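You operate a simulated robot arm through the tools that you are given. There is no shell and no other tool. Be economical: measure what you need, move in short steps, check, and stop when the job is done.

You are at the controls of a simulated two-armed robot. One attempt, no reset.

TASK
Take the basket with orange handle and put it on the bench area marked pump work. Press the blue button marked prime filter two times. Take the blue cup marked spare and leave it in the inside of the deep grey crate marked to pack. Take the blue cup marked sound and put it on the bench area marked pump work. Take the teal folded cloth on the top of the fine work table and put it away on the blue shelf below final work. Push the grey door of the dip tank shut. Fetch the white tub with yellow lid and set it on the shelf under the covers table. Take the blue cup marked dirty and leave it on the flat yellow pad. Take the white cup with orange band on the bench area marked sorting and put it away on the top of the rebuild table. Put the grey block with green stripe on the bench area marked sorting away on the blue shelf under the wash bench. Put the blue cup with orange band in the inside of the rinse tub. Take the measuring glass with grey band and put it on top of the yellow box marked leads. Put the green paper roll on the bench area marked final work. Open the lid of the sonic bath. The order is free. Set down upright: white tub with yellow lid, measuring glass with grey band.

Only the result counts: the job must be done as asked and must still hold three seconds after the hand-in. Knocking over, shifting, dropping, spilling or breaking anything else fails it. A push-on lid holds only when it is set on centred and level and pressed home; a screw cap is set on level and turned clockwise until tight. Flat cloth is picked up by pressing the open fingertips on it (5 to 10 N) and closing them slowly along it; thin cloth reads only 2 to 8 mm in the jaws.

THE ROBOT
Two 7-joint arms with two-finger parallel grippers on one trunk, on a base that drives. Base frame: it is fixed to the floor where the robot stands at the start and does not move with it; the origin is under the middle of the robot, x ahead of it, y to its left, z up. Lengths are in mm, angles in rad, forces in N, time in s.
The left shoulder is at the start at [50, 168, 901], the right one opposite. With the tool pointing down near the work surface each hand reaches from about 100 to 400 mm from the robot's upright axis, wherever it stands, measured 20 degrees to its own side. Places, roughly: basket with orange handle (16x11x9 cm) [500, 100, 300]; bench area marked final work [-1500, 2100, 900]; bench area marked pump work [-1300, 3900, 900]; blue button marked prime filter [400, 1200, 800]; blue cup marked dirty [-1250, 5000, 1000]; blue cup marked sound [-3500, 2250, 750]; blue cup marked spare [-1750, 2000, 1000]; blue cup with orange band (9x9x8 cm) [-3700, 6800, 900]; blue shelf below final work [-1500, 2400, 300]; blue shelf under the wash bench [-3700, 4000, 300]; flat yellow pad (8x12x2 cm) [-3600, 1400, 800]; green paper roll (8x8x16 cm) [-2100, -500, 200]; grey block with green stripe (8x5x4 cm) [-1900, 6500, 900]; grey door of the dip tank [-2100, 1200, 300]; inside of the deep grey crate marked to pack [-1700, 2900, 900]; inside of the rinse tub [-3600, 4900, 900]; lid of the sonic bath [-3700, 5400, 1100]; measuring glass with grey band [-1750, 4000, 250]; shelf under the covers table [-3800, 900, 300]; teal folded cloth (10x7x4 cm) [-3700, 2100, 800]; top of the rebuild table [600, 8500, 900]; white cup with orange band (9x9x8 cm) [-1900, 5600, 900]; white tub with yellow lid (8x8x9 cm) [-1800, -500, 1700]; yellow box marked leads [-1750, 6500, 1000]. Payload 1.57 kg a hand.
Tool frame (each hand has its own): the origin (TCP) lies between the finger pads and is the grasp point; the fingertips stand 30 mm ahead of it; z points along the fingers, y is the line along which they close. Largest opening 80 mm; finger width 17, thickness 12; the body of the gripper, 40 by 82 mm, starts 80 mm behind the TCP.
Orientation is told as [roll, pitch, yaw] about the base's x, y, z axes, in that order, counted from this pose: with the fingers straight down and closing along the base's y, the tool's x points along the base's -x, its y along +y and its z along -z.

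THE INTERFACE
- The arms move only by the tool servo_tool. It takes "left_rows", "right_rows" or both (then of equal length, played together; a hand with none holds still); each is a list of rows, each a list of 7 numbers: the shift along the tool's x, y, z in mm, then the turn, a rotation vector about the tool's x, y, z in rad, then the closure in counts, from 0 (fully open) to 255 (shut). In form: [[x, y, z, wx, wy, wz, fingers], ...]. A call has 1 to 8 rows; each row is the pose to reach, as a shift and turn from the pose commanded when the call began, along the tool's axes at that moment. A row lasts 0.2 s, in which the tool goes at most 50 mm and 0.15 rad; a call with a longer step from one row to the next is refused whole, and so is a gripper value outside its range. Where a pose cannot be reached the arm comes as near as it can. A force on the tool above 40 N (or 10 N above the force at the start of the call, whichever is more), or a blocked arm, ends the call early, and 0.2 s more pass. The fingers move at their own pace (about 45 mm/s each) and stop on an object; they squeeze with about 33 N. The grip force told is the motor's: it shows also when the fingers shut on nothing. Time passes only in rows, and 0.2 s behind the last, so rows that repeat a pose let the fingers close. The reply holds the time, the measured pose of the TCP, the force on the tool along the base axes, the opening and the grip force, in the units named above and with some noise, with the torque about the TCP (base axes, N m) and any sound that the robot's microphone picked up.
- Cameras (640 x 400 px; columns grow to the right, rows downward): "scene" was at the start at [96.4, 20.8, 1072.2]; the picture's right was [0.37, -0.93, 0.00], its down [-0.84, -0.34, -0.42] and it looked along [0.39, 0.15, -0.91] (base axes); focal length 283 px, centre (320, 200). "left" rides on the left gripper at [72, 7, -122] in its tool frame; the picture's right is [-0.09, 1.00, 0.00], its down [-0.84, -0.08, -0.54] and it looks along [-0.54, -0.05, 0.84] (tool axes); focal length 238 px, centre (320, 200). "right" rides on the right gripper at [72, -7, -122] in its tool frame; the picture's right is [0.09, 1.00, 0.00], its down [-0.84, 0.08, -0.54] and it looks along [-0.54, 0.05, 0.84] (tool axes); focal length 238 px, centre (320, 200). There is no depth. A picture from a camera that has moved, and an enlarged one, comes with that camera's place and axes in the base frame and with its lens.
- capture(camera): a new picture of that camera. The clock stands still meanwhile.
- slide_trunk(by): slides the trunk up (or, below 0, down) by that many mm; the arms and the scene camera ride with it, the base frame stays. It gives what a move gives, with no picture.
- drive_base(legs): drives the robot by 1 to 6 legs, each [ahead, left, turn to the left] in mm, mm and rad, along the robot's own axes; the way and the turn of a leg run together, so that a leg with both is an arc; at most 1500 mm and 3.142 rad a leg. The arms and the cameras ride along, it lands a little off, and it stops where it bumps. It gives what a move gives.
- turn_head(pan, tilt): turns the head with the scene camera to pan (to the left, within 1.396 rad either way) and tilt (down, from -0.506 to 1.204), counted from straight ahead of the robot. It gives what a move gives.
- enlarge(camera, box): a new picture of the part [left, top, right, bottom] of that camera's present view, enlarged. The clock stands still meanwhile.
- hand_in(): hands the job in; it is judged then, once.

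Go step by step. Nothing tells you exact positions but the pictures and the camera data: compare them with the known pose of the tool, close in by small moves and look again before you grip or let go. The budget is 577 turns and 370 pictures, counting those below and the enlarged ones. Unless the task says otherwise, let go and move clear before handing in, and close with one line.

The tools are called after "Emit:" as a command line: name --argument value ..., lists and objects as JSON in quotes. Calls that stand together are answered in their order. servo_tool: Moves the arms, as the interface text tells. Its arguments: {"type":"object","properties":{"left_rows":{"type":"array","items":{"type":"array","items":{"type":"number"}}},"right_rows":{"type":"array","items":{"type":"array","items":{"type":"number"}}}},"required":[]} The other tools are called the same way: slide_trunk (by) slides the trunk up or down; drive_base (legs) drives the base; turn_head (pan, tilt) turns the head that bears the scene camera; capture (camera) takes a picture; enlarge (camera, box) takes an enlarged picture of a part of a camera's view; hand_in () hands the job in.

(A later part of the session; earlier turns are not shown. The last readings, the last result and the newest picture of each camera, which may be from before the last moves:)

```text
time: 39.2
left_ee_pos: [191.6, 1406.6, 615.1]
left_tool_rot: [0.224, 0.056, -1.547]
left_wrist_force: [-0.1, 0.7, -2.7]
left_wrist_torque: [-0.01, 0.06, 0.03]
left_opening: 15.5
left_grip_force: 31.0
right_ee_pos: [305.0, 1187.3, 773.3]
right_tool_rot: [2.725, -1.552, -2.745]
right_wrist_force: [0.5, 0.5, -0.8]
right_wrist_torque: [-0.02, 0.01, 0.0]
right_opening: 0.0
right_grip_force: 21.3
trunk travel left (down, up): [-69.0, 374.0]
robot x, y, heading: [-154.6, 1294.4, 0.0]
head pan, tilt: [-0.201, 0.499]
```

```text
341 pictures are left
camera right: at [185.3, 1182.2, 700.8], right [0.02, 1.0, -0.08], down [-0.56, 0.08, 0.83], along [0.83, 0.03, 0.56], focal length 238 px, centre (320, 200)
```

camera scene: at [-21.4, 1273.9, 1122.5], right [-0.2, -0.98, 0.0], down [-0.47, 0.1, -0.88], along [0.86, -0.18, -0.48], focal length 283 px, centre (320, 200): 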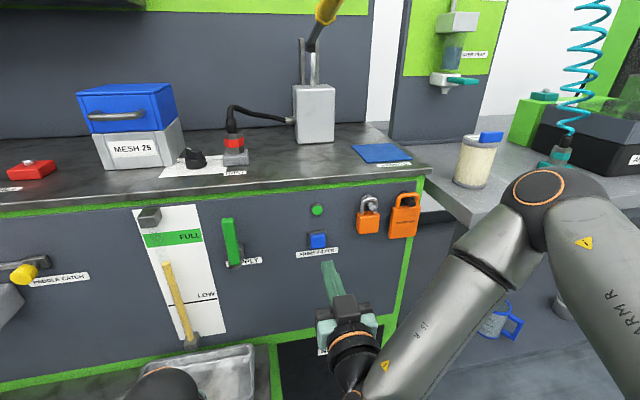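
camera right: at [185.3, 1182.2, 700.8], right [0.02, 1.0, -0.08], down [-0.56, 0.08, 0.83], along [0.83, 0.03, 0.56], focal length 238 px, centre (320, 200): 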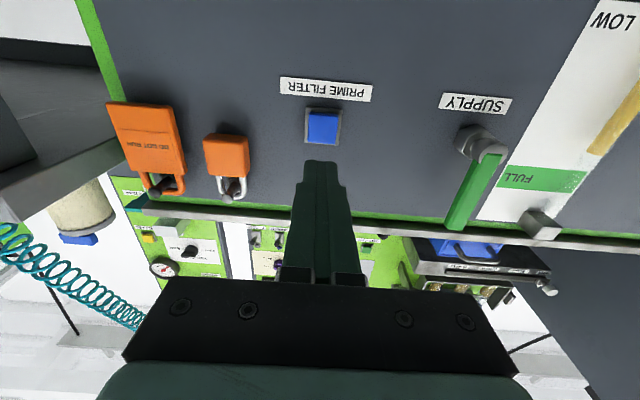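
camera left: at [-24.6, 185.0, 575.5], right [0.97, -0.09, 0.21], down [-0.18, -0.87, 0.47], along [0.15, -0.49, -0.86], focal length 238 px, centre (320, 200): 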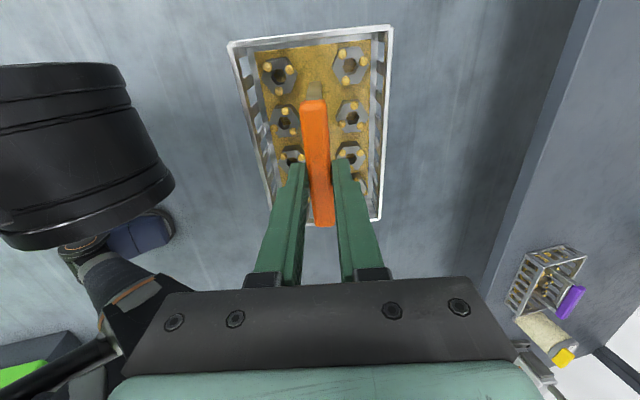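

Both presses registered. Now back off, reset the right tool to pointing down and turn toward the island.

Emit:
drive_base --legs '[[-250, 0, 0]]'

Emit:
servo_tool --right_rows '[[0, -10, -15, 0, 0.15, 0, 255], [0, -20, -30, 0, 0.3, 0, 200], [0, -30, -45, 0, 0.45, 0, 100], [0, -40, -60, 0, 0.6, 0, 0], [0, -50, -75, 0, 0.75, 0, 0], [0, -60, -90, 0, 0.9, 0, 0], [0, -60, -105, 0, 1.05, 0, 0], [0, -60, -120, 0, 1.2, 0, 0]]'

Emit:
servo_tool --right_rows '[[0, 0, 0, 0, 0.13, 0, 0], [0, 0, 0, 0, 0.26, 0, 0], [0, 0, 0, 0, 0.371, 0, 0]]'

Emit:
slide_trunk --by 300

Emit:
turn_head --pan 1.39 --tilt 0.4

Emit:
capture --camera "scene"

```text
time: 41.0
left_ee_pos: [-57.6, 1407.4, 616.1]
left_tool_rot: [0.223, 0.057, -1.544]
left_wrist_force: [0.0, 0.0, -3.2]
left_wrist_torque: [-0.02, 0.08, 0.05]
left_opening: 15.5
left_grip_force: 31.7
right_ee_pos: [56.9, 1187.4, 774.1]
right_tool_rot: [2.632, -1.554, -2.65]
right_wrist_force: [-0.1, 0.7, 0.7]
right_wrist_torque: [-0.01, -0.02, 0.01]
right_opening: 0.0
right_grip_force: 21.2
trunk travel left (down, up): [-69.0, 374.0]
robot x, y, heading: [-399.5, 1291.2, 0.004]
head pan, tilt: [-0.201, 0.499]
```

```text
time: 42.4
left_ee_pos: [-58.1, 1406.9, 615.6]
left_tool_rot: [0.222, 0.055, -1.545]
left_wrist_force: [-0.4, 0.4, -2.8]
left_wrist_torque: [0.0, 0.03, 0.01]
left_opening: 15.3
left_grip_force: 31.6
right_ee_pos: [17.7, 1055.6, 730.3]
right_tool_rot: [-0.476, -0.68, 0.194]
right_wrist_force: [-0.4, -0.2, 0.6]
right_wrist_torque: [0.01, -0.02, 0.0]
right_opening: 80.0
right_grip_force: 0.1
right hand out of reach, approached as far as the arm can: row 3, 4, 5, 6
trunk travel left (down, up): [-69.0, 374.0]
robot x, y, heading: [-402.8, 1297.8, -0.001]
head pan, tilt: [-0.201, 0.499]
stopped in row 6 (right hand): the arm was blocked; the commanded pose is now the measured one
```

```text
time: 42.8
left_ee_pos: [-58.7, 1407.9, 615.6]
left_tool_rot: [0.221, 0.057, -1.544]
left_wrist_force: [-0.8, 0.5, -3.0]
left_wrist_torque: [0.02, 0.04, 0.0]
left_opening: 15.3
left_grip_force: 31.6
right_ee_pos: [-2.1, 982.9, 714.2]
right_tool_rot: [-0.692, -0.457, 0.169]
right_wrist_force: [0.2, 0.4, -1.1]
right_wrist_torque: [-0.02, -0.01, -0.01]
right_opening: 80.2
right_grip_force: 0.1
right hand out of reach, approached as far as the arm can: row 2
trunk travel left (down, up): [-69.0, 374.0]
robot x, y, heading: [-397.1, 1292.6, 0.003]
head pan, tilt: [-0.201, 0.499]
stopped in row 2 (right hand): the arm was blocked; the commanded pose is now the measured one
```

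```text
time: 45.8
left_ee_pos: [-56.7, 1408.3, 914.5]
left_tool_rot: [0.224, 0.056, -1.545]
left_wrist_force: [-0.8, 0.5, -2.7]
left_wrist_torque: [-0.03, 0.05, -0.01]
left_opening: 15.5
left_grip_force: 31.1
right_ee_pos: [-1.8, 982.3, 1014.1]
right_tool_rot: [-0.692, -0.458, 0.169]
right_wrist_force: [-0.1, 0.0, 0.7]
right_wrist_torque: [-0.02, 0.01, -0.04]
right_opening: 80.0
right_grip_force: 0.0
trunk travel left (down, up): [-369.0, 74.0]
robot x, y, heading: [-401.9, 1292.6, -0.0]
head pan, tilt: [-0.201, 0.499]
```

```text
time: 47.5
left_ee_pos: [-58.6, 1407.4, 914.5]
left_tool_rot: [0.223, 0.054, -1.545]
left_wrist_force: [1.3, -0.4, -3.2]
left_wrist_torque: [0.0, 0.08, 0.0]
left_opening: 15.6
left_grip_force: 31.2
right_ee_pos: [-2.2, 981.9, 1013.4]
right_tool_rot: [-0.691, -0.457, 0.167]
right_wrist_force: [-0.7, 0.2, 0.3]
right_wrist_torque: [0.02, -0.01, -0.01]
right_opening: 80.2
right_grip_force: 0.0
trunk travel left (down, up): [-369.0, 74.0]
robot x, y, heading: [-404.2, 1292.7, -0.002]
head pan, tilt: [1.389, 0.4]
```

```text
340 pictures are left
camera scene: at [-343.0, 1383.2, 1431.6], right [0.98, -0.18, 0.0], down [-0.07, -0.38, -0.92], along [0.17, 0.91, -0.39], focal length 283 px, centre (320, 200)
```

scene: 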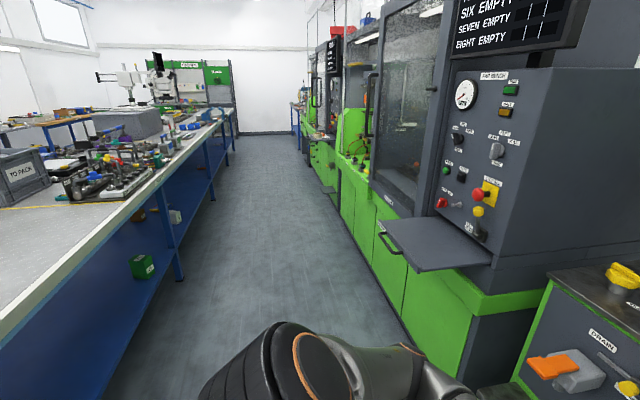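

The aisle is clear; I'll turn to face +y, drive along it to y ≈ 3900, then face the island.

Emit:
drive_base --legs '[[0, 0, 1.571], [1300, 0, 0], [1300, 0, 0]]'

Emit:
turn_head --pan 1.3 --tilt 0.5

Emit:
capture --camera "scene"

Emit:
capture --camera "right"

```text
time: 64.0
left_ee_pos: [-496.2, 4241.0, 914.9]
left_tool_rot: [0.224, 0.057, 0.011]
left_wrist_force: [-0.1, 0.3, -2.9]
left_wrist_torque: [-0.1, -0.04, 0.03]
left_opening: 15.5
left_grip_force: 30.8
right_ee_pos: [-70.8, 4292.2, 1014.6]
right_tool_rot: [-0.69, -0.459, 1.724]
right_wrist_force: [0.4, -0.6, -0.9]
right_wrist_torque: [0.02, -0.01, 0.03]
right_opening: 80.1
right_grip_force: 0.1
trunk travel left (down, up): [-369.0, 74.0]
robot x, y, heading: [-387.9, 3895.4, 1.559]
head pan, tilt: [1.389, 0.4]
```

```text
time: 64.7
left_ee_pos: [-495.6, 4240.8, 914.9]
left_tool_rot: [0.221, 0.057, 0.013]
left_wrist_force: [0.0, 0.1, -2.5]
left_wrist_torque: [-0.1, -0.02, -0.01]
left_opening: 15.7
left_grip_force: 31.5
right_ee_pos: [-70.3, 4291.3, 1013.2]
right_tool_rot: [-0.691, -0.456, 1.725]
right_wrist_force: [-0.4, 0.1, -0.3]
right_wrist_torque: [-0.02, 0.02, 0.05]
right_opening: 80.0
right_grip_force: 0.1
trunk travel left (down, up): [-369.0, 74.0]
robot x, y, heading: [-389.4, 3894.7, 1.561]
head pan, tilt: [1.3, 0.499]
```

```text
339 pictures are left
camera scene: at [-473.2, 3961.7, 1422.5], right [0.28, 0.96, 0.0], down [0.46, -0.13, -0.88], along [-0.84, 0.25, -0.48], focal length 283 px, centre (320, 200)
```

scene: 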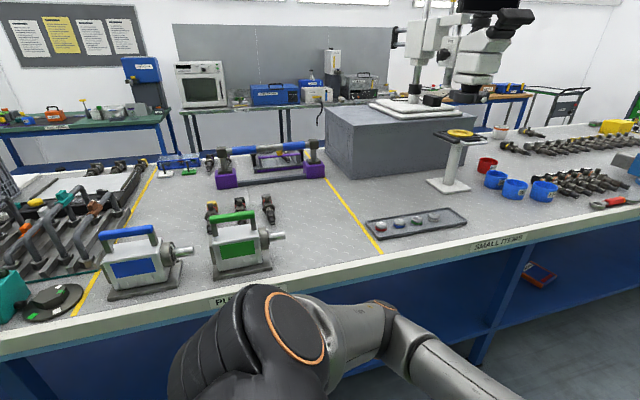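

```text
338 pictures are left
camera right: at [-125.0, 4172.4, 1071.5], right [-0.79, 0.08, -0.61], down [-0.49, 0.52, 0.7], along [0.37, 0.85, -0.37], focal length 238 px, centre (320, 200)
```

right: 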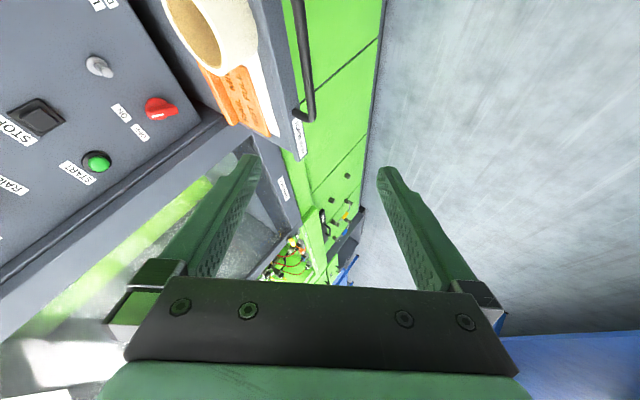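

The pump work area spans y ≈ 3550–4340; there's a free patch near [-1280, 4200]. First I raise the trunk fully and bring the right hand in to a down-pointing pose.

Emit:
slide_trunk --by 74

Emit:
servo_tool --right_rows '[[6, 24, -2, -0.106, 0.082, 0, 0], [12, 47, -4, -0.213, 0.164, 0, 0], [18, 71, -7, -0.319, 0.245, 0, 0], [24, 95, -9, -0.425, 0.327, 0, 0], [30, 118, -11, -0.532, 0.409, 0, 0], [36, 142, -13, -0.638, 0.491, 0, 0]]'

```text
time: 65.8
left_ee_pos: [-496.9, 4241.9, 988.7]
left_tool_rot: [0.223, 0.055, 0.011]
left_wrist_force: [-0.5, 0.1, -2.6]
left_wrist_torque: [-0.06, -0.02, 0.01]
left_opening: 15.4
left_grip_force: 30.8
right_ee_pos: [-69.2, 4291.5, 1087.8]
right_tool_rot: [-0.693, -0.457, 1.724]
right_wrist_force: [0.3, -1.4, -0.7]
right_wrist_torque: [-0.01, 0.01, -0.01]
right_opening: 79.9
right_grip_force: 0.1
trunk travel left (down, up): [-443.0, 0.0]
robot x, y, heading: [-388.9, 3894.2, 1.556]
head pan, tilt: [1.3, 0.499]
```

```text
time: 66.3
left_ee_pos: [-496.6, 4241.4, 988.8]
left_tool_rot: [0.22, 0.059, 0.012]
left_wrist_force: [0.7, 0.0, -3.9]
left_wrist_torque: [-0.03, -0.02, -0.01]
left_opening: 15.6
left_grip_force: 31.2
right_ee_pos: [-31.4, 4269.8, 1067.2]
right_tool_rot: [-0.735, -0.282, 1.662]
right_wrist_force: [0.3, 0.1, -0.6]
right_wrist_torque: [0.03, 0.0, -0.04]
right_opening: 80.0
right_grip_force: 0.0
trunk travel left (down, up): [-443.0, 0.0]
robot x, y, heading: [-389.3, 3900.0, 1.558]
head pan, tilt: [1.3, 0.499]
stopped in row 2 (right hand): the arm was blocked; the commanded pose is now the measured one
```

Emit:
turn_head --pan -0.5 --tilt 1.1

Emit:
capture --camera "scene"

```text
time: 68.1
left_ee_pos: [-495.8, 4241.8, 988.7]
left_tool_rot: [0.22, 0.056, 0.009]
left_wrist_force: [-0.1, -0.3, -2.7]
left_wrist_torque: [-0.03, -0.05, -0.02]
left_opening: 15.6
left_grip_force: 31.4
right_ee_pos: [-31.7, 4271.2, 1067.1]
right_tool_rot: [-0.735, -0.283, 1.662]
right_wrist_force: [-0.2, 0.7, 0.2]
right_wrist_torque: [0.0, -0.02, -0.01]
right_opening: 79.9
right_grip_force: 0.1
trunk travel left (down, up): [-443.0, 0.0]
robot x, y, heading: [-386.5, 3896.6, 1.553]
head pan, tilt: [-0.499, 1.1]
```

```text
337 pictures are left
camera scene: at [-354.9, 3991.1, 1448.4], right [0.87, -0.49, 0.0], down [-0.44, -0.78, -0.45], along [0.22, 0.4, -0.89], focal length 283 px, centre (320, 200)
```

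scene: 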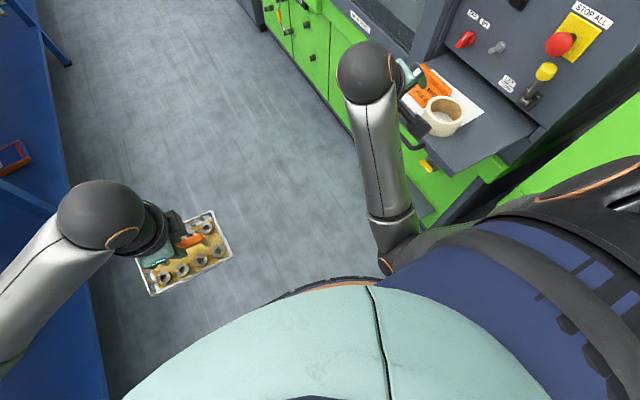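

Emit:
drive_base --legs '[[0, 100, 0]]'

Emit:
servo_tool --right_rows '[[-11, 31, 26, 0, 0, 0, 0], [-23, 64, 52, 0, 0, 0, 0], [-34, 96, 78, 0, 0, 0, 0], [-46, 127, 103, 0, 0, 0, 0], [-57, 159, 129, 0, 0, 0, 0], [-68, 190, 155, 0, 0, 0, 0], [-80, 222, 181, 0, 0, 0, 0]]'

Emit:
capture --camera "scene"

```text
time: 69.3
left_ee_pos: [-595.9, 4243.5, 988.6]
left_tool_rot: [0.223, 0.056, 0.01]
left_wrist_force: [-1.0, -0.2, -3.8]
left_wrist_torque: [-0.04, -0.05, 0.0]
left_opening: 15.6
left_grip_force: 30.9
right_ee_pos: [-132.3, 4271.9, 1067.7]
right_tool_rot: [-0.737, -0.282, 1.661]
right_wrist_force: [-0.4, 0.1, 0.2]
right_wrist_torque: [-0.01, -0.01, -0.02]
right_opening: 79.9
right_grip_force: 0.1
trunk travel left (down, up): [-443.0, 0.0]
robot x, y, heading: [-486.5, 3897.9, 1.555]
head pan, tilt: [-0.499, 1.1]
```

```text
time: 70.4
left_ee_pos: [-595.9, 4241.8, 989.2]
left_tool_rot: [0.222, 0.057, 0.01]
left_wrist_force: [-0.8, 0.0, -3.5]
left_wrist_torque: [-0.01, 0.0, 0.02]
left_opening: 15.3
left_grip_force: 31.5
right_ee_pos: [-107.9, 4352.1, 913.0]
right_tool_rot: [-0.874, -0.238, 1.672]
right_wrist_force: [0.5, -0.1, 0.1]
right_wrist_torque: [-0.01, 0.0, -0.01]
right_opening: 80.1
right_grip_force: 0.0
trunk travel left (down, up): [-443.0, 0.0]
robot x, y, heading: [-485.7, 3895.4, 1.554]
head pan, tilt: [-0.499, 1.1]
stopped in row 5 (right hand): the arm was blocked; the commanded pose is now the measured one
```

```text
336 pictures are left
camera scene: at [-454.1, 3992.6, 1448.4], right [0.87, -0.49, 0.0], down [-0.44, -0.78, -0.45], along [0.22, 0.4, -0.89], focal length 283 px, centre (320, 200)
```

scene: 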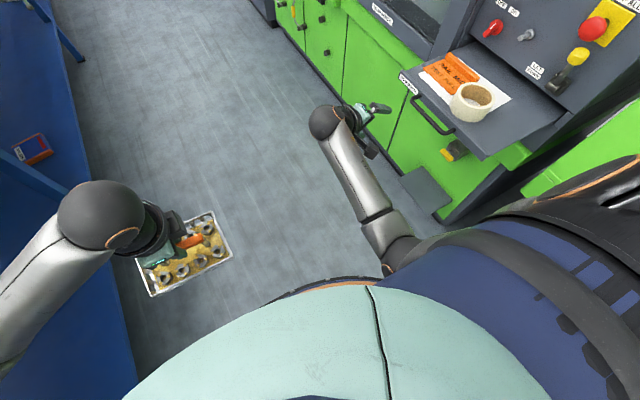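

Emit:
servo_tool --right_rows '[[3, 29, -2, -0.144, 0.015, 0.04, 0], [6, 57, -8, -0.288, 0.03, 0.081, 0], [9, 83, -18, -0.432, 0.045, 0.12, 0], [11, 108, -32, -0.576, 0.06, 0.162, 0]]'

Emit:
capture --camera "scene"

```text
time: 71.4
left_ee_pos: [-595.8, 4242.8, 988.2]
left_tool_rot: [0.221, 0.057, 0.011]
left_wrist_force: [0.0, -0.3, -2.6]
left_wrist_torque: [-0.04, -0.04, 0.01]
left_opening: 15.9
left_grip_force: 31.6
right_ee_pos: [-117.1, 4334.4, 861.2]
right_tool_rot: [-0.475, -0.257, 1.539]
right_wrist_force: [0.0, -0.3, 0.3]
right_wrist_torque: [0.0, 0.0, 0.0]
right_opening: 80.0
right_grip_force: 0.0
trunk travel left (down, up): [-443.0, 0.0]
robot x, y, heading: [-484.7, 3896.5, 1.554]
head pan, tilt: [-0.499, 1.1]
stopped in row 4 (right hand): the arm was blocked; the commanded pose is now the measured one
```

```text
335 pictures are left
camera scene: at [-454.1, 3992.5, 1448.4], right [0.87, -0.49, 0.0], down [-0.44, -0.78, -0.45], along [0.22, 0.4, -0.89], focal length 283 px, centre (320, 200)
```

scene: 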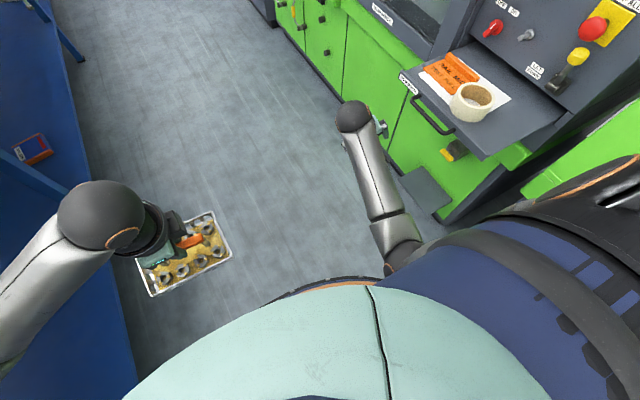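

Emit:
servo_tool --right_rows '[[4, 20, 6, -0.1, 0.06, 0, 0], [8, 40, 12, -0.2, 0.12, 0, 0], [12, 60, 18, -0.3, 0.18, 0, 0], [15, 79, 25, -0.4, 0.24, 0, 0]]'

Emit:
servo_tool --right_rows '[[4, 20, 6, -0.05, 0.03, 0, 0], [8, 40, 12, -0.1, 0.06, 0, 0]]'

Emit:
capture --camera "scene"

```text
time: 72.4
left_ee_pos: [-595.1, 4243.8, 988.2]
left_tool_rot: [0.222, 0.056, 0.01]
left_wrist_force: [0.4, -0.9, -3.2]
left_wrist_torque: [-0.05, 0.01, -0.05]
left_opening: 15.6
left_grip_force: 31.2
right_ee_pos: [-167.3, 4330.6, 798.5]
right_tool_rot: [-0.078, -0.013, 1.47]
right_wrist_force: [0.7, -0.7, 0.1]
right_wrist_torque: [0.0, 0.01, -0.01]
right_opening: 80.1
right_grip_force: 0.0
trunk travel left (down, up): [-443.0, 0.0]
robot x, y, heading: [-484.8, 3901.3, 1.554]
head pan, tilt: [-0.499, 1.1]
```

```text
time: 73.2
left_ee_pos: [-595.2, 4242.6, 988.8]
left_tool_rot: [0.223, 0.058, 0.01]
left_wrist_force: [-0.8, -0.8, -3.0]
left_wrist_torque: [-0.06, -0.04, 0.01]
left_opening: 15.5
left_grip_force: 31.4
right_ee_pos: [-189.7, 4319.3, 778.8]
right_tool_rot: [-0.007, 0.054, 1.456]
right_wrist_force: [-0.2, -0.1, 0.5]
right_wrist_torque: [-0.01, 0.02, 0.0]
right_opening: 80.2
right_grip_force: 0.1
trunk travel left (down, up): [-443.0, 0.0]
robot x, y, heading: [-484.8, 3896.5, 1.553]
head pan, tilt: [-0.499, 1.1]
stopped in row 2 (right hand): the arm was blocked; the commanded pose is now the measured one
```

```text
334 pictures are left
camera scene: at [-454.0, 3992.5, 1448.4], right [0.87, -0.49, 0.0], down [-0.44, -0.78, -0.45], along [0.22, 0.4, -0.89], focal length 283 px, centre (320, 200)
```

scene: 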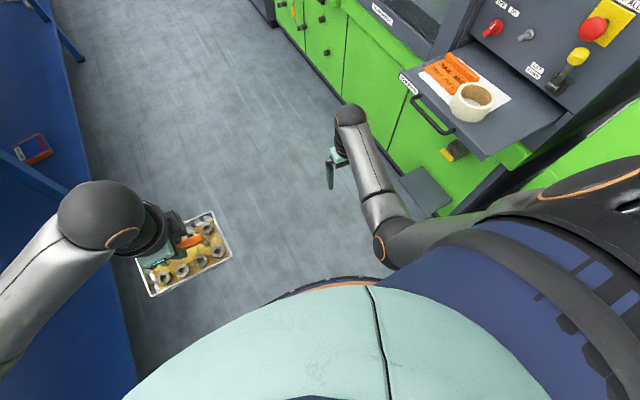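

Emit:
servo_tool --right_rows '[[0, 0, 45, 0, 0, 0, 0], [0, 0, 90, 0, 0, 0, 0], [0, 0, 135, 0, 0, 0, 0], [0, 0, 180, 0, 0, 0, 0], [0, 0, 225, 0, 0, 0, 0], [0, 0, 270, 0, 0, 0, 0]]'

Emit:
capture --camera "scene"

```text
time: 74.6
left_ee_pos: [-594.5, 4241.6, 988.3]
left_tool_rot: [0.222, 0.057, 0.011]
left_wrist_force: [0.1, 1.1, -3.2]
left_wrist_torque: [-0.02, 0.0, 0.03]
left_opening: 15.6
left_grip_force: 31.6
right_ee_pos: [-193.5, 4287.6, 607.5]
right_tool_rot: [-0.006, 0.056, 1.459]
right_wrist_force: [-1.1, 0.1, 0.4]
right_wrist_torque: [-0.01, 0.0, 0.02]
right_opening: 79.9
right_grip_force: 0.0
right hand out of reach, approached as far as the arm can: row 4, 5, 6
trunk travel left (down, up): [-443.0, 0.0]
robot x, y, heading: [-487.2, 3896.1, 1.552]
head pan, tilt: [-0.499, 1.1]
```

```text
333 pictures are left
camera scene: at [-454.1, 3992.5, 1448.4], right [0.87, -0.49, 0.0], down [-0.44, -0.78, -0.45], along [0.22, 0.4, -0.89], focal length 283 px, centre (320, 200)
```

scene: 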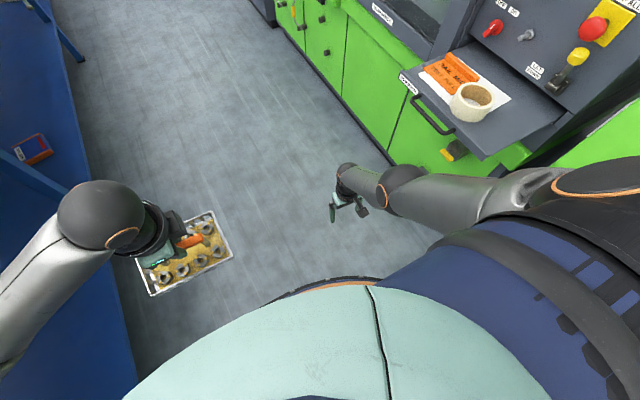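

Emit:
servo_tool --right_rows '[[0, 40, -5, 0, 0, 0, 0], [10, 80, -10, 0, 0, 0, 0], [20, 120, -20, 0, 0, 0, 0], [30, 160, -40, 0, 0, 0, 0], [40, 170, -70, 0, 0, 0, 0], [50, 170, -110, 0, 0, 0, 0], [50, 170, -150, 0, 0, 0, 0]]'

Emit:
capture --camera "scene"

```text
time: 75.7
left_ee_pos: [-594.7, 4242.2, 988.1]
left_tool_rot: [0.221, 0.056, 0.011]
left_wrist_force: [-0.4, -0.3, -3.2]
left_wrist_torque: [-0.06, 0.0, 0.0]
left_opening: 15.6
left_grip_force: 31.6
right_ee_pos: [-252.3, 4381.6, 715.9]
right_tool_rot: [-0.118, -0.129, 1.401]
right_wrist_force: [0.3, 0.6, -0.5]
right_wrist_torque: [-0.01, 0.02, 0.01]
right_opening: 80.2
right_grip_force: 0.0
trunk travel left (down, up): [-443.0, 0.0]
robot x, y, heading: [-486.0, 3899.6, 1.559]
head pan, tilt: [-0.499, 1.1]
stopped in row 5 (right hand): the arm was blocked; the commanded pose is now the measured one
```

```text
332 pictures are left
camera scene: at [-454.0, 3992.6, 1448.4], right [0.87, -0.49, 0.0], down [-0.44, -0.78, -0.45], along [0.22, 0.39, -0.89], focal length 283 px, centre (320, 200)
```

scene: 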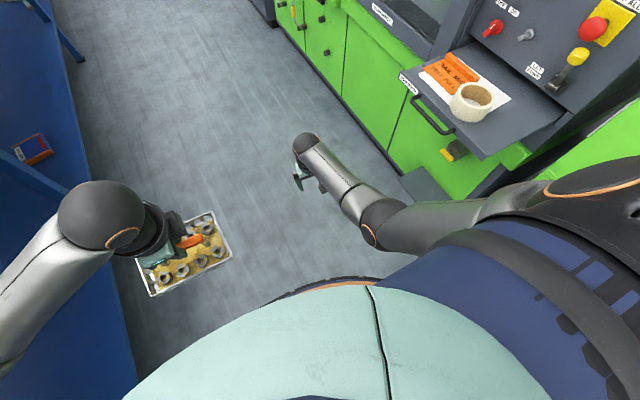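

Emit:
servo_tool --right_rows '[[10, -20, 40, -0.04, 0.04, -0.05, 0], [30, -40, 80, -0.08, 0.09, -0.1, 0], [75, -60, 116, -0.118, 0.129, -0.156, 0], [120, -80, 116, -0.118, 0.129, -0.156, 0], [165, -96, 116, -0.118, 0.129, -0.156, 0], [210, -96, 116, -0.118, 0.129, -0.156, 0], [262, -96, 130, -0.118, 0.129, -0.156, 0]]'

Emit:
capture --camera "scene"

```text
refused: row 3 steps farther than a row can; nothing moved
```

```text
331 pictures are left
camera scene: at [-454.0, 3992.6, 1448.4], right [0.87, -0.49, 0.0], down [-0.44, -0.78, -0.45], along [0.22, 0.39, -0.89], focal length 283 px, centre (320, 200)
```

scene: 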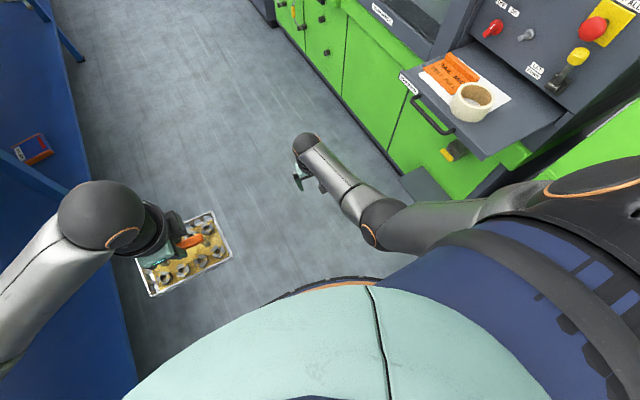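

Emit:
servo_tool --right_rows '[[20, -20, 35, -0.03, 0.03, -0.04, 0], [50, -35, 65, -0.06, 0.06, -0.08, 0], [85, -50, 85, -0.09, 0.1, -0.12, 0], [125, -65, 100, -0.118, 0.129, -0.156, 0], [165, -80, 110, -0.118, 0.129, -0.156, 0], [210, -90, 120, -0.118, 0.129, -0.156, 0], [255, -96, 130, -0.118, 0.129, -0.156, 0]]'

Emit:
capture --camera "scene"

```text
time: 77.2
left_ee_pos: [-594.3, 4242.0, 989.3]
left_tool_rot: [0.22, 0.055, 0.011]
left_wrist_force: [-0.5, -0.8, -3.2]
left_wrist_torque: [-0.03, -0.02, 0.0]
left_opening: 15.7
left_grip_force: 31.2
right_ee_pos: [-186.2, 4127.9, 565.0]
right_tool_rot: [-0.006, 0.007, 1.549]
right_wrist_force: [-0.8, 1.3, 0.0]
right_wrist_torque: [0.04, 0.0, 0.01]
right_opening: 80.1
right_grip_force: 0.0
trunk travel left (down, up): [-443.0, 0.0]
robot x, y, heading: [-484.9, 3898.4, 1.555]
head pan, tilt: [-0.499, 1.1]
```

```text
330 pictures are left
camera scene: at [-454.0, 3992.1, 1448.5], right [0.87, -0.49, 0.0], down [-0.44, -0.78, -0.45], along [0.22, 0.4, -0.89], focal length 283 px, centre (320, 200)
```

scene: 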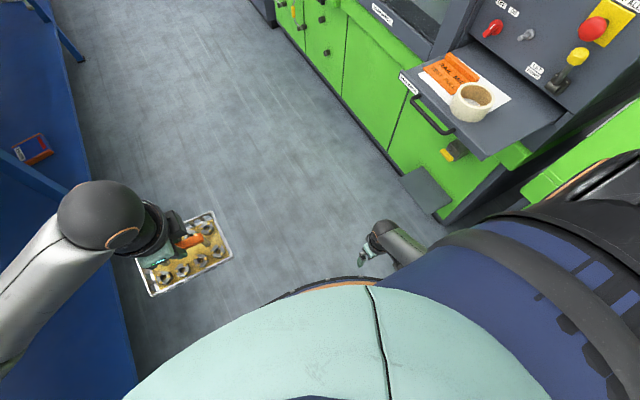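

Emit:
servo_tool --right_rows '[[-10, 15, -40, 0, 0, 0, 0], [-25, 40, -80, 0, 0, 0, 0], [-40, 65, -120, 0, 0, 0, 0], [-55, 90, -160, 0, 0, 0, 0], [-70, 115, -200, 0, 0, 0, 0], [-85, 135, -240, 0, 0, 0, 0], [-100, 150, -280, 0, 0, 0, 0]]'

Emit:
capture --camera "scene"

```text
time: 78.8
left_ee_pos: [-594.4, 4243.2, 989.6]
left_tool_rot: [0.221, 0.057, 0.01]
left_wrist_force: [1.8, 0.1, -2.9]
left_wrist_torque: [-0.04, -0.04, -0.01]
left_opening: 15.5
left_grip_force: 30.7
right_ee_pos: [-321.7, 4229.1, 838.2]
right_tool_rot: [-0.038, 0.022, 1.546]
right_wrist_force: [-0.2, 0.2, 0.2]
right_wrist_torque: [0.02, 0.01, 0.0]
right_opening: 79.9
right_grip_force: 0.0
trunk travel left (down, up): [-443.0, 0.0]
robot x, y, heading: [-484.7, 3896.0, 1.555]
head pan, tilt: [-0.499, 1.1]
```

```text
329 pictures are left
camera scene: at [-453.8, 3992.6, 1448.4], right [0.87, -0.49, 0.0], down [-0.44, -0.78, -0.45], along [0.22, 0.39, -0.89], focal length 283 px, centre (320, 200)
```

scene: 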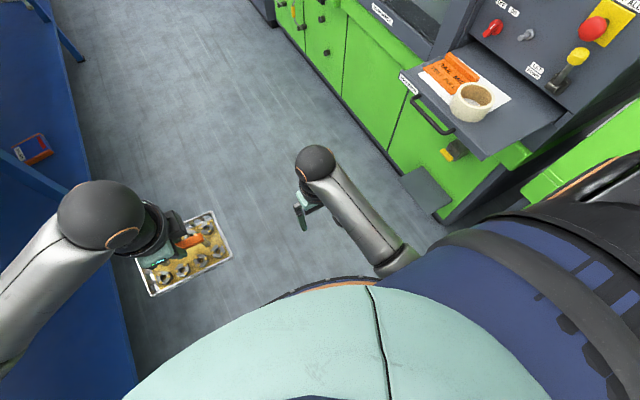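

Emit:
servo_tool --right_rows '[[-20, 0, -35, 0, 0, 0, 0], [-40, 0, -70, 0, 0, 0, 0], [-60, 0, -105, 0, 0, 0, 0], [-80, 0, -140, 0, 0, 0, 0]]'

Emit:
capture --camera "scene"

```text
time: 79.4
left_ee_pos: [-595.0, 4242.7, 988.6]
left_tool_rot: [0.22, 0.06, 0.01]
left_wrist_force: [-0.1, 1.1, -4.3]
left_wrist_torque: [-0.06, -0.01, -0.04]
left_opening: 15.7
left_grip_force: 31.2
right_ee_pos: [-206.1, 4256.0, 884.5]
right_tool_rot: [-0.31, 0.019, 1.509]
right_wrist_force: [-0.5, 0.0, 1.0]
right_wrist_torque: [0.01, 0.01, -0.03]
right_opening: 80.1
right_grip_force: 0.0
right hand out of reach, approached as far as the arm can: row 2
trunk travel left (down, up): [-443.0, 0.0]
robot x, y, heading: [-487.8, 3895.5, 1.554]
head pan, tilt: [-0.499, 1.1]
stopped in row 2 (right hand): the arm was blocked; the commanded pose is now the measured one
```

```text
328 pictures are left
camera scene: at [-454.0, 3992.6, 1448.4], right [0.87, -0.49, 0.0], down [-0.44, -0.78, -0.45], along [0.22, 0.39, -0.89], focal length 283 px, centre (320, 200)
```

scene: 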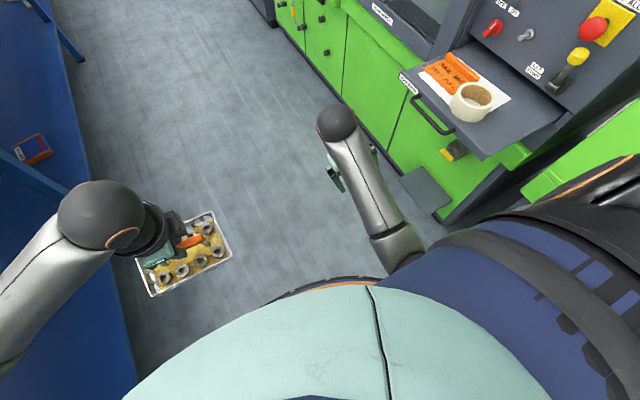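

Emit:
servo_tool --right_rows '[[17, 10, 38, -0.05, 0, -0.01, 0], [34, 20, 77, -0.1, 0, -0.02, 0], [50, 30, 116, -0.15, 0, -0.03, 0], [66, 40, 155, -0.2, -0.01, -0.04, 0], [82, 50, 193, -0.25, -0.02, -0.045, 0], [98, 60, 232, -0.31, -0.02, -0.045, 0], [115, 70, 271, -0.31, -0.02, -0.045, 0], [131, 80, 309, -0.31, -0.02, -0.045, 0]]'

Emit:
servo_tool --right_rows '[[-10, 40, -5, 0, 0, 0, 0], [-20, 85, -10, 0, 0, 0, 0], [-30, 130, -20, 0, 0, 0, 0], [-40, 175, -30, 0, 0, 0, 0], [-50, 220, -40, 0, 0, 0, 0], [-60, 265, -55, 0, 0, 0, 0], [-70, 300, -75, 0, 0, 0, 0]]'

Emit:
capture --camera "scene"

```text
time: 81.2
left_ee_pos: [-594.9, 4243.3, 989.2]
left_tool_rot: [0.22, 0.056, 0.011]
left_wrist_force: [0.2, 0.1, -2.7]
left_wrist_torque: [-0.04, 0.0, 0.01]
left_opening: 15.7
left_grip_force: 31.4
right_ee_pos: [-197.0, 4119.0, 567.3]
right_tool_rot: [0.001, 0.005, 1.557]
right_wrist_force: [-0.6, -0.9, 0.1]
right_wrist_torque: [0.04, -0.03, 0.01]
right_opening: 80.2
right_grip_force: 0.0
trunk travel left (down, up): [-443.0, 0.0]
robot x, y, heading: [-488.4, 3897.9, 1.557]
head pan, tilt: [-0.499, 1.1]
```

```text
time: 82.4
left_ee_pos: [-594.9, 4242.6, 988.8]
left_tool_rot: [0.221, 0.058, 0.012]
left_wrist_force: [-0.4, 0.1, -3.6]
left_wrist_torque: [-0.04, -0.02, -0.01]
left_opening: 15.7
left_grip_force: 31.4
right_ee_pos: [-271.8, 4150.9, 585.3]
right_tool_rot: [-0.184, 0.026, 1.564]
right_wrist_force: [0.3, 0.8, -0.5]
right_wrist_torque: [0.0, 0.0, 0.02]
right_opening: 80.1
right_grip_force: 0.1
trunk travel left (down, up): [-443.0, 0.0]
robot x, y, heading: [-488.5, 3898.0, 1.554]
head pan, tilt: [-0.499, 1.1]
stopped in row 5 (right hand): the arm was blocked; the commanded pose is now the measured one
```

```text
327 pictures are left
camera scene: at [-454.1, 3992.6, 1448.4], right [0.87, -0.49, 0.0], down [-0.44, -0.78, -0.45], along [0.22, 0.39, -0.89], focal length 283 px, centre (320, 200)
```

scene: 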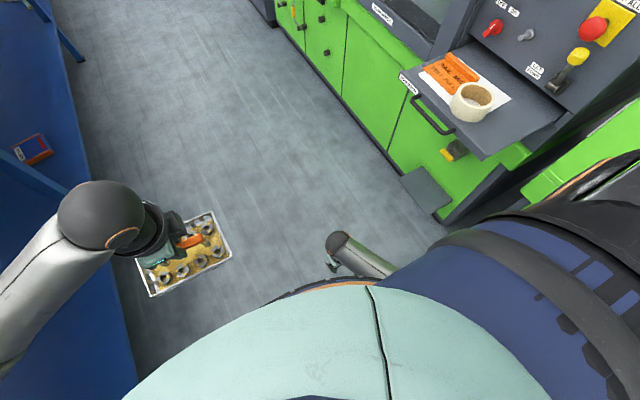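

The right arm is stuck in a poor elbow branch. I'll bring it back via the fingers-forward, elbow-up pose and lower it along the reverse of the way it went up.

Emit:
servo_tool --right_rows '[[-16, -5, -42, -0.03, -0.12, 0, 0], [-33, -11, -85, -0.06, -0.24, 0, 0], [-50, -16, -128, -0.09, -0.36, 0, 0], [-67, -22, -170, -0.12, -0.48, 0, 0], [-84, -28, -213, -0.15, -0.6, 0, 0], [-100, -33, -255, -0.18, -0.74, 0, 0]]'

Emit:
servo_tool --right_rows '[[-37, 4, -19, 0, -0.11, 0, 0], [-75, 8, -39, 0, -0.22, 0, 0], [-112, 13, -58, 0, -0.33, 0, 0], [-150, 17, -78, 0, -0.44, 0, 0], [-188, 21, -97, 0, -0.55, 0, 0], [-225, 26, -116, 0, -0.66, 0, 0], [-263, 30, -136, 0, -0.77, 0, 0]]'

Emit:
capture --camera "scene"

```text
time: 83.8
left_ee_pos: [-596.0, 4241.5, 988.2]
left_tool_rot: [0.222, 0.058, 0.011]
left_wrist_force: [0.6, -0.2, -3.4]
left_wrist_torque: [-0.06, -0.04, 0.01]
left_opening: 15.7
left_grip_force: 31.0
right_ee_pos: [-283.1, 4257.4, 838.4]
right_tool_rot: [-0.019, -0.712, 1.643]
right_wrist_force: [0.1, -0.9, 0.1]
right_wrist_torque: [0.02, 0.01, 0.03]
right_opening: 79.9
right_grip_force: 0.1
trunk travel left (down, up): [-443.0, 0.0]
robot x, y, heading: [-484.1, 3899.0, 1.562]
head pan, tilt: [-0.499, 1.1]
```

```text
time: 85.4
left_ee_pos: [-595.0, 4243.6, 988.1]
left_tool_rot: [0.223, 0.054, 0.01]
left_wrist_force: [0.3, -0.9, -2.8]
left_wrist_torque: [-0.07, -0.05, -0.01]
left_opening: 15.6
left_grip_force: 31.4
right_ee_pos: [-302.0, 4365.4, 1106.1]
right_tool_rot: [-0.812, -1.427, 2.418]
right_wrist_force: [1.1, 0.2, 0.2]
right_wrist_torque: [0.0, -0.02, -0.07]
right_opening: 80.0
right_grip_force: 0.0
trunk travel left (down, up): [-443.0, 0.0]
robot x, y, heading: [-486.4, 3901.3, 1.557]
head pan, tilt: [-0.499, 1.1]
```

```text
326 pictures are left
camera scene: at [-454.2, 3992.8, 1448.4], right [0.87, -0.49, 0.0], down [-0.44, -0.78, -0.45], along [0.22, 0.39, -0.89], focal length 283 px, centre (320, 200)
```

scene: 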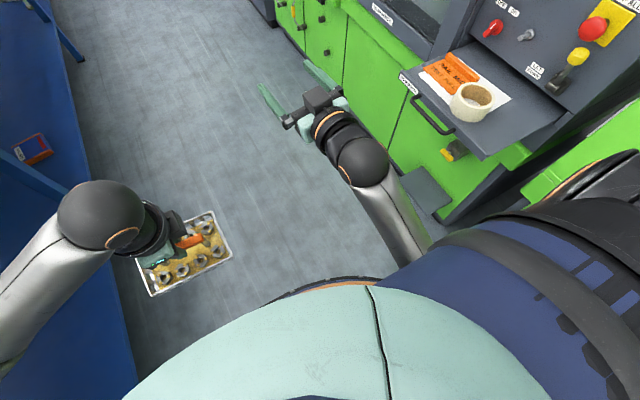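

Emit:
servo_tool --right_rows '[[0, 0, 45, 0, 0, 0, 0], [0, 10, 90, 0, 0, 0, 0], [0, 20, 135, 0, 0, 0, 0], [0, 50, 165, 0, 0, 0, 0], [0, 80, 190, 0, 0, 0, 0], [0, 100, 190, 0, 0, 0, 0]]'

Emit:
capture --camera "scene"

```text
time: 86.3
left_ee_pos: [-595.1, 4242.2, 988.9]
left_tool_rot: [0.22, 0.058, 0.011]
left_wrist_force: [0.5, 0.3, -3.0]
left_wrist_torque: [-0.04, -0.05, 0.01]
left_opening: 15.6
left_grip_force: 31.5
right_ee_pos: [-307.4, 4518.1, 1064.8]
right_tool_rot: [-1.013, -1.333, 2.579]
right_wrist_force: [-0.2, -0.3, 0.5]
right_wrist_torque: [0.01, 0.02, -0.01]
right_opening: 79.9
right_grip_force: 0.0
trunk travel left (down, up): [-443.0, 0.0]
robot x, y, heading: [-487.8, 3899.6, 1.556]
head pan, tilt: [-0.499, 1.1]
stopped in row 4 (right hand): the arm was blocked; the commanded pose is now the measured one
```

```text
325 pictures are left
camera scene: at [-454.1, 3992.3, 1448.4], right [0.87, -0.49, 0.0], down [-0.44, -0.78, -0.45], along [0.22, 0.4, -0.89], focal length 283 px, centre (320, 200)
```

scene: 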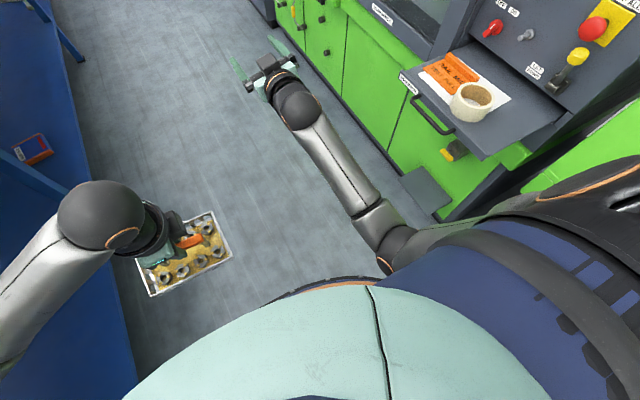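

Emit:
servo_tool --right_rows '[[0, 26, -20, -0.15, 0, 0, 0], [0, 52, -42, -0.3, 0, 0, 0], [0, 80, -66, -0.45, 0, 0, 0], [0, 106, -92, -0.6, 0, 0, 0], [0, 130, -122, -0.75, 0, 0, 0], [0, 155, -155, -0.9, 0, 0, 0]]'

Emit:
capture --camera "scene"

```text
time: 87.8
left_ee_pos: [-594.1, 4243.0, 988.1]
left_tool_rot: [0.221, 0.058, 0.01]
left_wrist_force: [0.3, 0.4, -2.7]
left_wrist_torque: [-0.06, -0.02, 0.02]
left_opening: 15.8
left_grip_force: 31.1
right_ee_pos: [-462.9, 4362.4, 1053.8]
right_tool_rot: [-0.111, -1.335, 2.577]
right_wrist_force: [-0.9, -0.6, -0.2]
right_wrist_torque: [0.0, 0.03, 0.04]
right_opening: 80.0
right_grip_force: 0.1
trunk travel left (down, up): [-443.0, 0.0]
robot x, y, heading: [-485.8, 3900.2, 1.552]
head pan, tilt: [-0.499, 1.1]
```

```text
324 pictures are left
camera scene: at [-454.1, 3992.6, 1448.4], right [0.87, -0.49, 0.0], down [-0.44, -0.78, -0.45], along [0.22, 0.4, -0.89], focal length 283 px, centre (320, 200)
```

scene: 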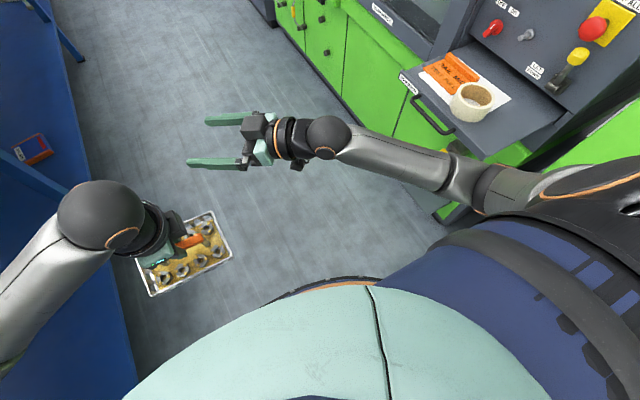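

That freed the elbow: it is out to the right now. Next I turn the hand down in that branch.

Emit:
servo_tool --right_rows '[[15, -1, -13, 0.0534, 0.1135, 0.0714, 0], [30, -1, -26, 0.1067, 0.2269, 0.1427, 0], [44, -2, -40, 0.16, 0.3404, 0.2141, 0], [59, -2, -53, 0.2135, 0.4538, 0.2855, 0], [74, -3, -66, 0.2668, 0.5673, 0.3568, 0], [89, -3, -79, 0.32, 0.6807, 0.4282, 0], [103, -4, -92, 0.3735, 0.7942, 0.4995, 0], [118, -4, -105, 0.4269, 0.9076, 0.5709, 0]]'

Emit:
capture --camera "scene"

```text
time: 89.5
left_ee_pos: [-596.2, 4243.9, 988.4]
left_tool_rot: [0.222, 0.057, 0.011]
left_wrist_force: [-0.1, 0.6, -3.0]
left_wrist_torque: [-0.07, -0.01, -0.01]
left_opening: 15.4
left_grip_force: 31.5
right_ee_pos: [-357.2, 4286.4, 964.3]
right_tool_rot: [0.126, -0.356, 1.749]
right_wrist_force: [-0.8, 0.8, -0.5]
right_wrist_torque: [0.03, 0.01, 0.02]
right_opening: 80.0
right_grip_force: 0.1
trunk travel left (down, up): [-443.0, 0.0]
robot x, y, heading: [-488.0, 3899.1, 1.557]
head pan, tilt: [-0.499, 1.1]
```

```text
323 pictures are left
camera scene: at [-454.2, 3992.7, 1448.4], right [0.87, -0.49, 0.0], down [-0.44, -0.78, -0.45], along [0.22, 0.39, -0.89], focal length 283 px, centre (320, 200)
```

scene: 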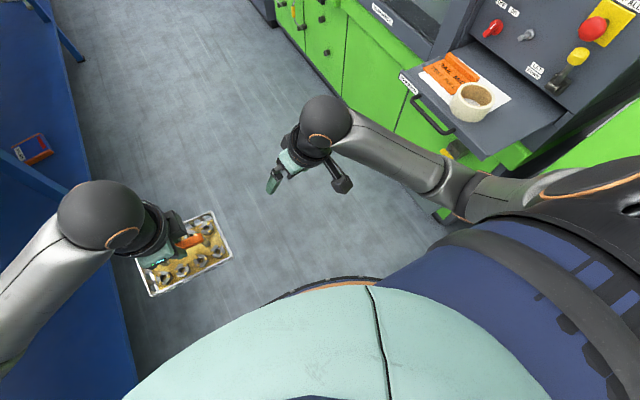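

Emit:
servo_tool --right_rows '[[0, 0, 0, 0.04, 0.12, 0.06, 0], [0, 0, 0, 0.085, 0.24, 0.13, 0], [0, 0, 0, 0.12, 0.36, 0.19, 0]]'

Emit:
drive_base --legs '[[420, 0, 0], [0, 0, 1.57]]'

Emit:
turn_head --pan 0.0 --tilt 0.7

Emit:
capture --camera "scene"

```text
time: 90.3
left_ee_pos: [-595.9, 4243.2, 988.7]
left_tool_rot: [0.223, 0.057, 0.011]
left_wrist_force: [0.2, -0.3, -3.6]
left_wrist_torque: [-0.05, -0.02, 0.03]
left_opening: 15.5
left_grip_force: 31.0
right_ee_pos: [-357.8, 4288.2, 963.7]
right_tool_rot: [0.03, 0.023, 1.587]
right_wrist_force: [-0.1, 0.5, -0.3]
right_wrist_torque: [0.0, -0.02, -0.02]
right_opening: 80.0
right_grip_force: 0.0
trunk travel left (down, up): [-443.0, 0.0]
robot x, y, heading: [-487.2, 3896.8, 1.561]
head pan, tilt: [-0.499, 1.1]
```

```text
time: 96.7
left_ee_pos: [-824.7, 4217.4, 987.8]
left_tool_rot: [0.222, 0.058, 1.557]
left_wrist_force: [0.7, -0.4, -3.4]
left_wrist_torque: [-0.01, -0.06, -0.01]
left_opening: 15.9
left_grip_force: 31.9
right_ee_pos: [-864.0, 4456.0, 964.7]
right_tool_rot: [0.032, 0.02, 3.137]
right_wrist_force: [-0.2, 0.4, 1.0]
right_wrist_torque: [-0.01, -0.03, -0.01]
right_opening: 80.1
right_grip_force: 0.1
trunk travel left (down, up): [-443.0, 0.0]
robot x, y, heading: [-481.4, 4318.7, 3.106]
head pan, tilt: [-0.499, 1.1]
```

```text
time: 97.6
left_ee_pos: [-825.0, 4217.7, 987.8]
left_tool_rot: [0.22, 0.058, 1.559]
left_wrist_force: [-0.1, -0.1, -3.2]
left_wrist_torque: [0.0, -0.06, -0.04]
left_opening: 15.8
left_grip_force: 31.0
right_ee_pos: [-864.6, 4455.4, 963.8]
right_tool_rot: [0.031, 0.019, 3.136]
right_wrist_force: [0.6, -1.5, 0.3]
right_wrist_torque: [-0.02, -0.03, -0.01]
right_opening: 79.9
right_grip_force: 0.1
trunk travel left (down, up): [-443.0, 0.0]
robot x, y, heading: [-478.8, 4317.2, 3.103]
head pan, tilt: [0.0, 0.7]
```

```text
322 pictures are left
camera scene: at [-603.3, 4321.8, 1478.3], right [0.04, 1.0, 0.0], down [0.64, -0.03, -0.76], along [-0.76, 0.03, -0.64], focal length 283 px, centre (320, 200)
```

scene: 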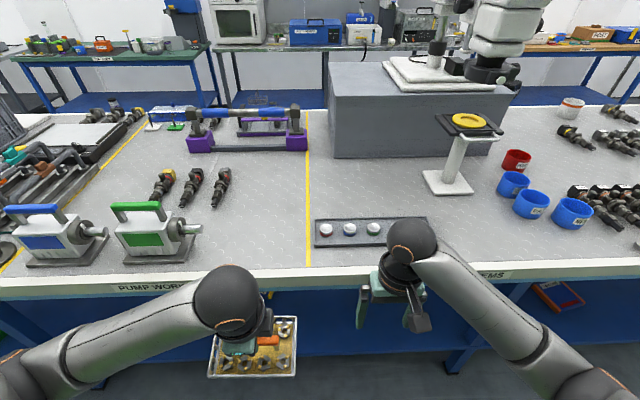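

The free spot in pump work is around [-1250, 4190], bench top z ≈ 868. Raise both hands and drive ahead.

Emit:
servo_tool --left_rows '[[0, 5, -25, 0, 0, 0, 255], [0, 11, -50, 0, 0, 0, 255]]' --right_rows '[[-10, 0, -30, 0, 0, 0, 0], [-20, 0, -60, 0, 0, 0, 0]]'

Emit:
drive_base --legs '[[310, 0, 0.035]]'

Emit:
capture --camera "left"

Emit:
capture --camera "scene"

```text
time: 98.2
left_ee_pos: [-825.0, 4220.7, 1039.4]
left_tool_rot: [0.221, 0.057, 1.559]
left_wrist_force: [1.0, -0.1, -2.7]
left_wrist_torque: [0.02, -0.04, -0.01]
left_opening: 15.5
left_grip_force: 31.5
right_ee_pos: [-884.2, 4457.2, 1022.9]
right_tool_rot: [0.032, 0.017, 3.139]
right_wrist_force: [-0.2, 0.1, 0.1]
right_wrist_torque: [0.0, 0.04, 0.03]
right_opening: 80.0
right_grip_force: 0.0
trunk travel left (down, up): [-443.0, 0.0]
robot x, y, heading: [-476.8, 4319.1, 3.103]
head pan, tilt: [0.0, 0.7]
```

```text
time: 100.5
left_ee_pos: [-1128.1, 4212.9, 1039.0]
left_tool_rot: [0.221, 0.057, 1.594]
left_wrist_force: [1.4, -0.4, -3.8]
left_wrist_torque: [0.05, -0.04, 0.04]
left_opening: 15.3
left_grip_force: 31.2
right_ee_pos: [-1198.5, 4450.1, 1023.6]
right_tool_rot: [0.031, 0.02, -3.109]
right_wrist_force: [0.2, -0.1, 0.0]
right_wrist_torque: [-0.02, -0.01, -0.01]
right_opening: 80.0
right_grip_force: 0.1
trunk travel left (down, up): [-443.0, 0.0]
robot x, y, heading: [-786.9, 4322.7, 3.137]
head pan, tilt: [0.0, 0.7]
stopped in leg 1: the robot was blocked; the commanded pose is now the measured one
```

```text
321 pictures are left
camera left: at [-1105.5, 4148.4, 1163.2], right [-0.97, 0.08, 0.21], down [0.17, 0.87, 0.46], along [-0.15, 0.49, -0.86], focal length 238 px, centre (320, 200)
```

left: 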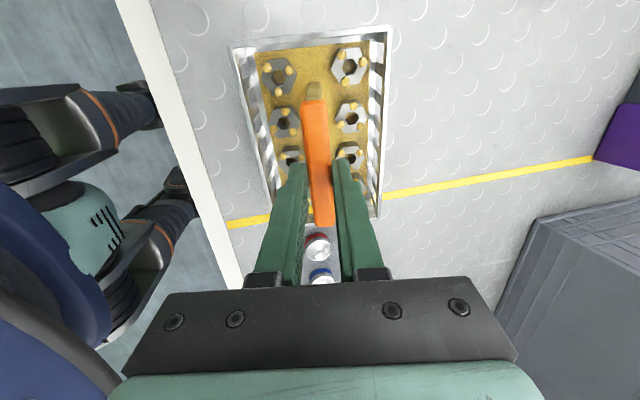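

```text
320 pictures are left
camera scene: at [-911.8, 4323.8, 1478.5], right [0.0, 1.0, 0.0], down [0.64, 0.0, -0.77], along [-0.77, 0.0, -0.64], focal length 283 px, centre (320, 200)
```

scene: 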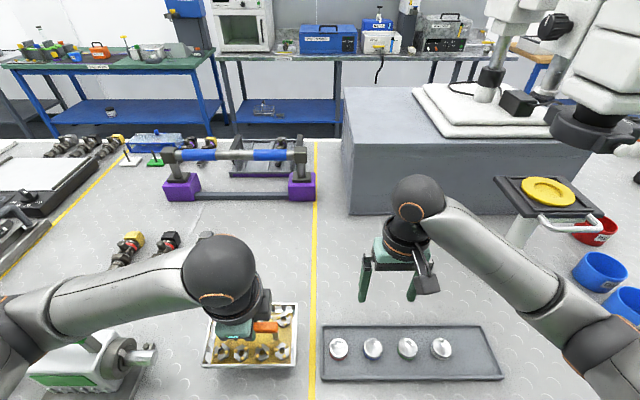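

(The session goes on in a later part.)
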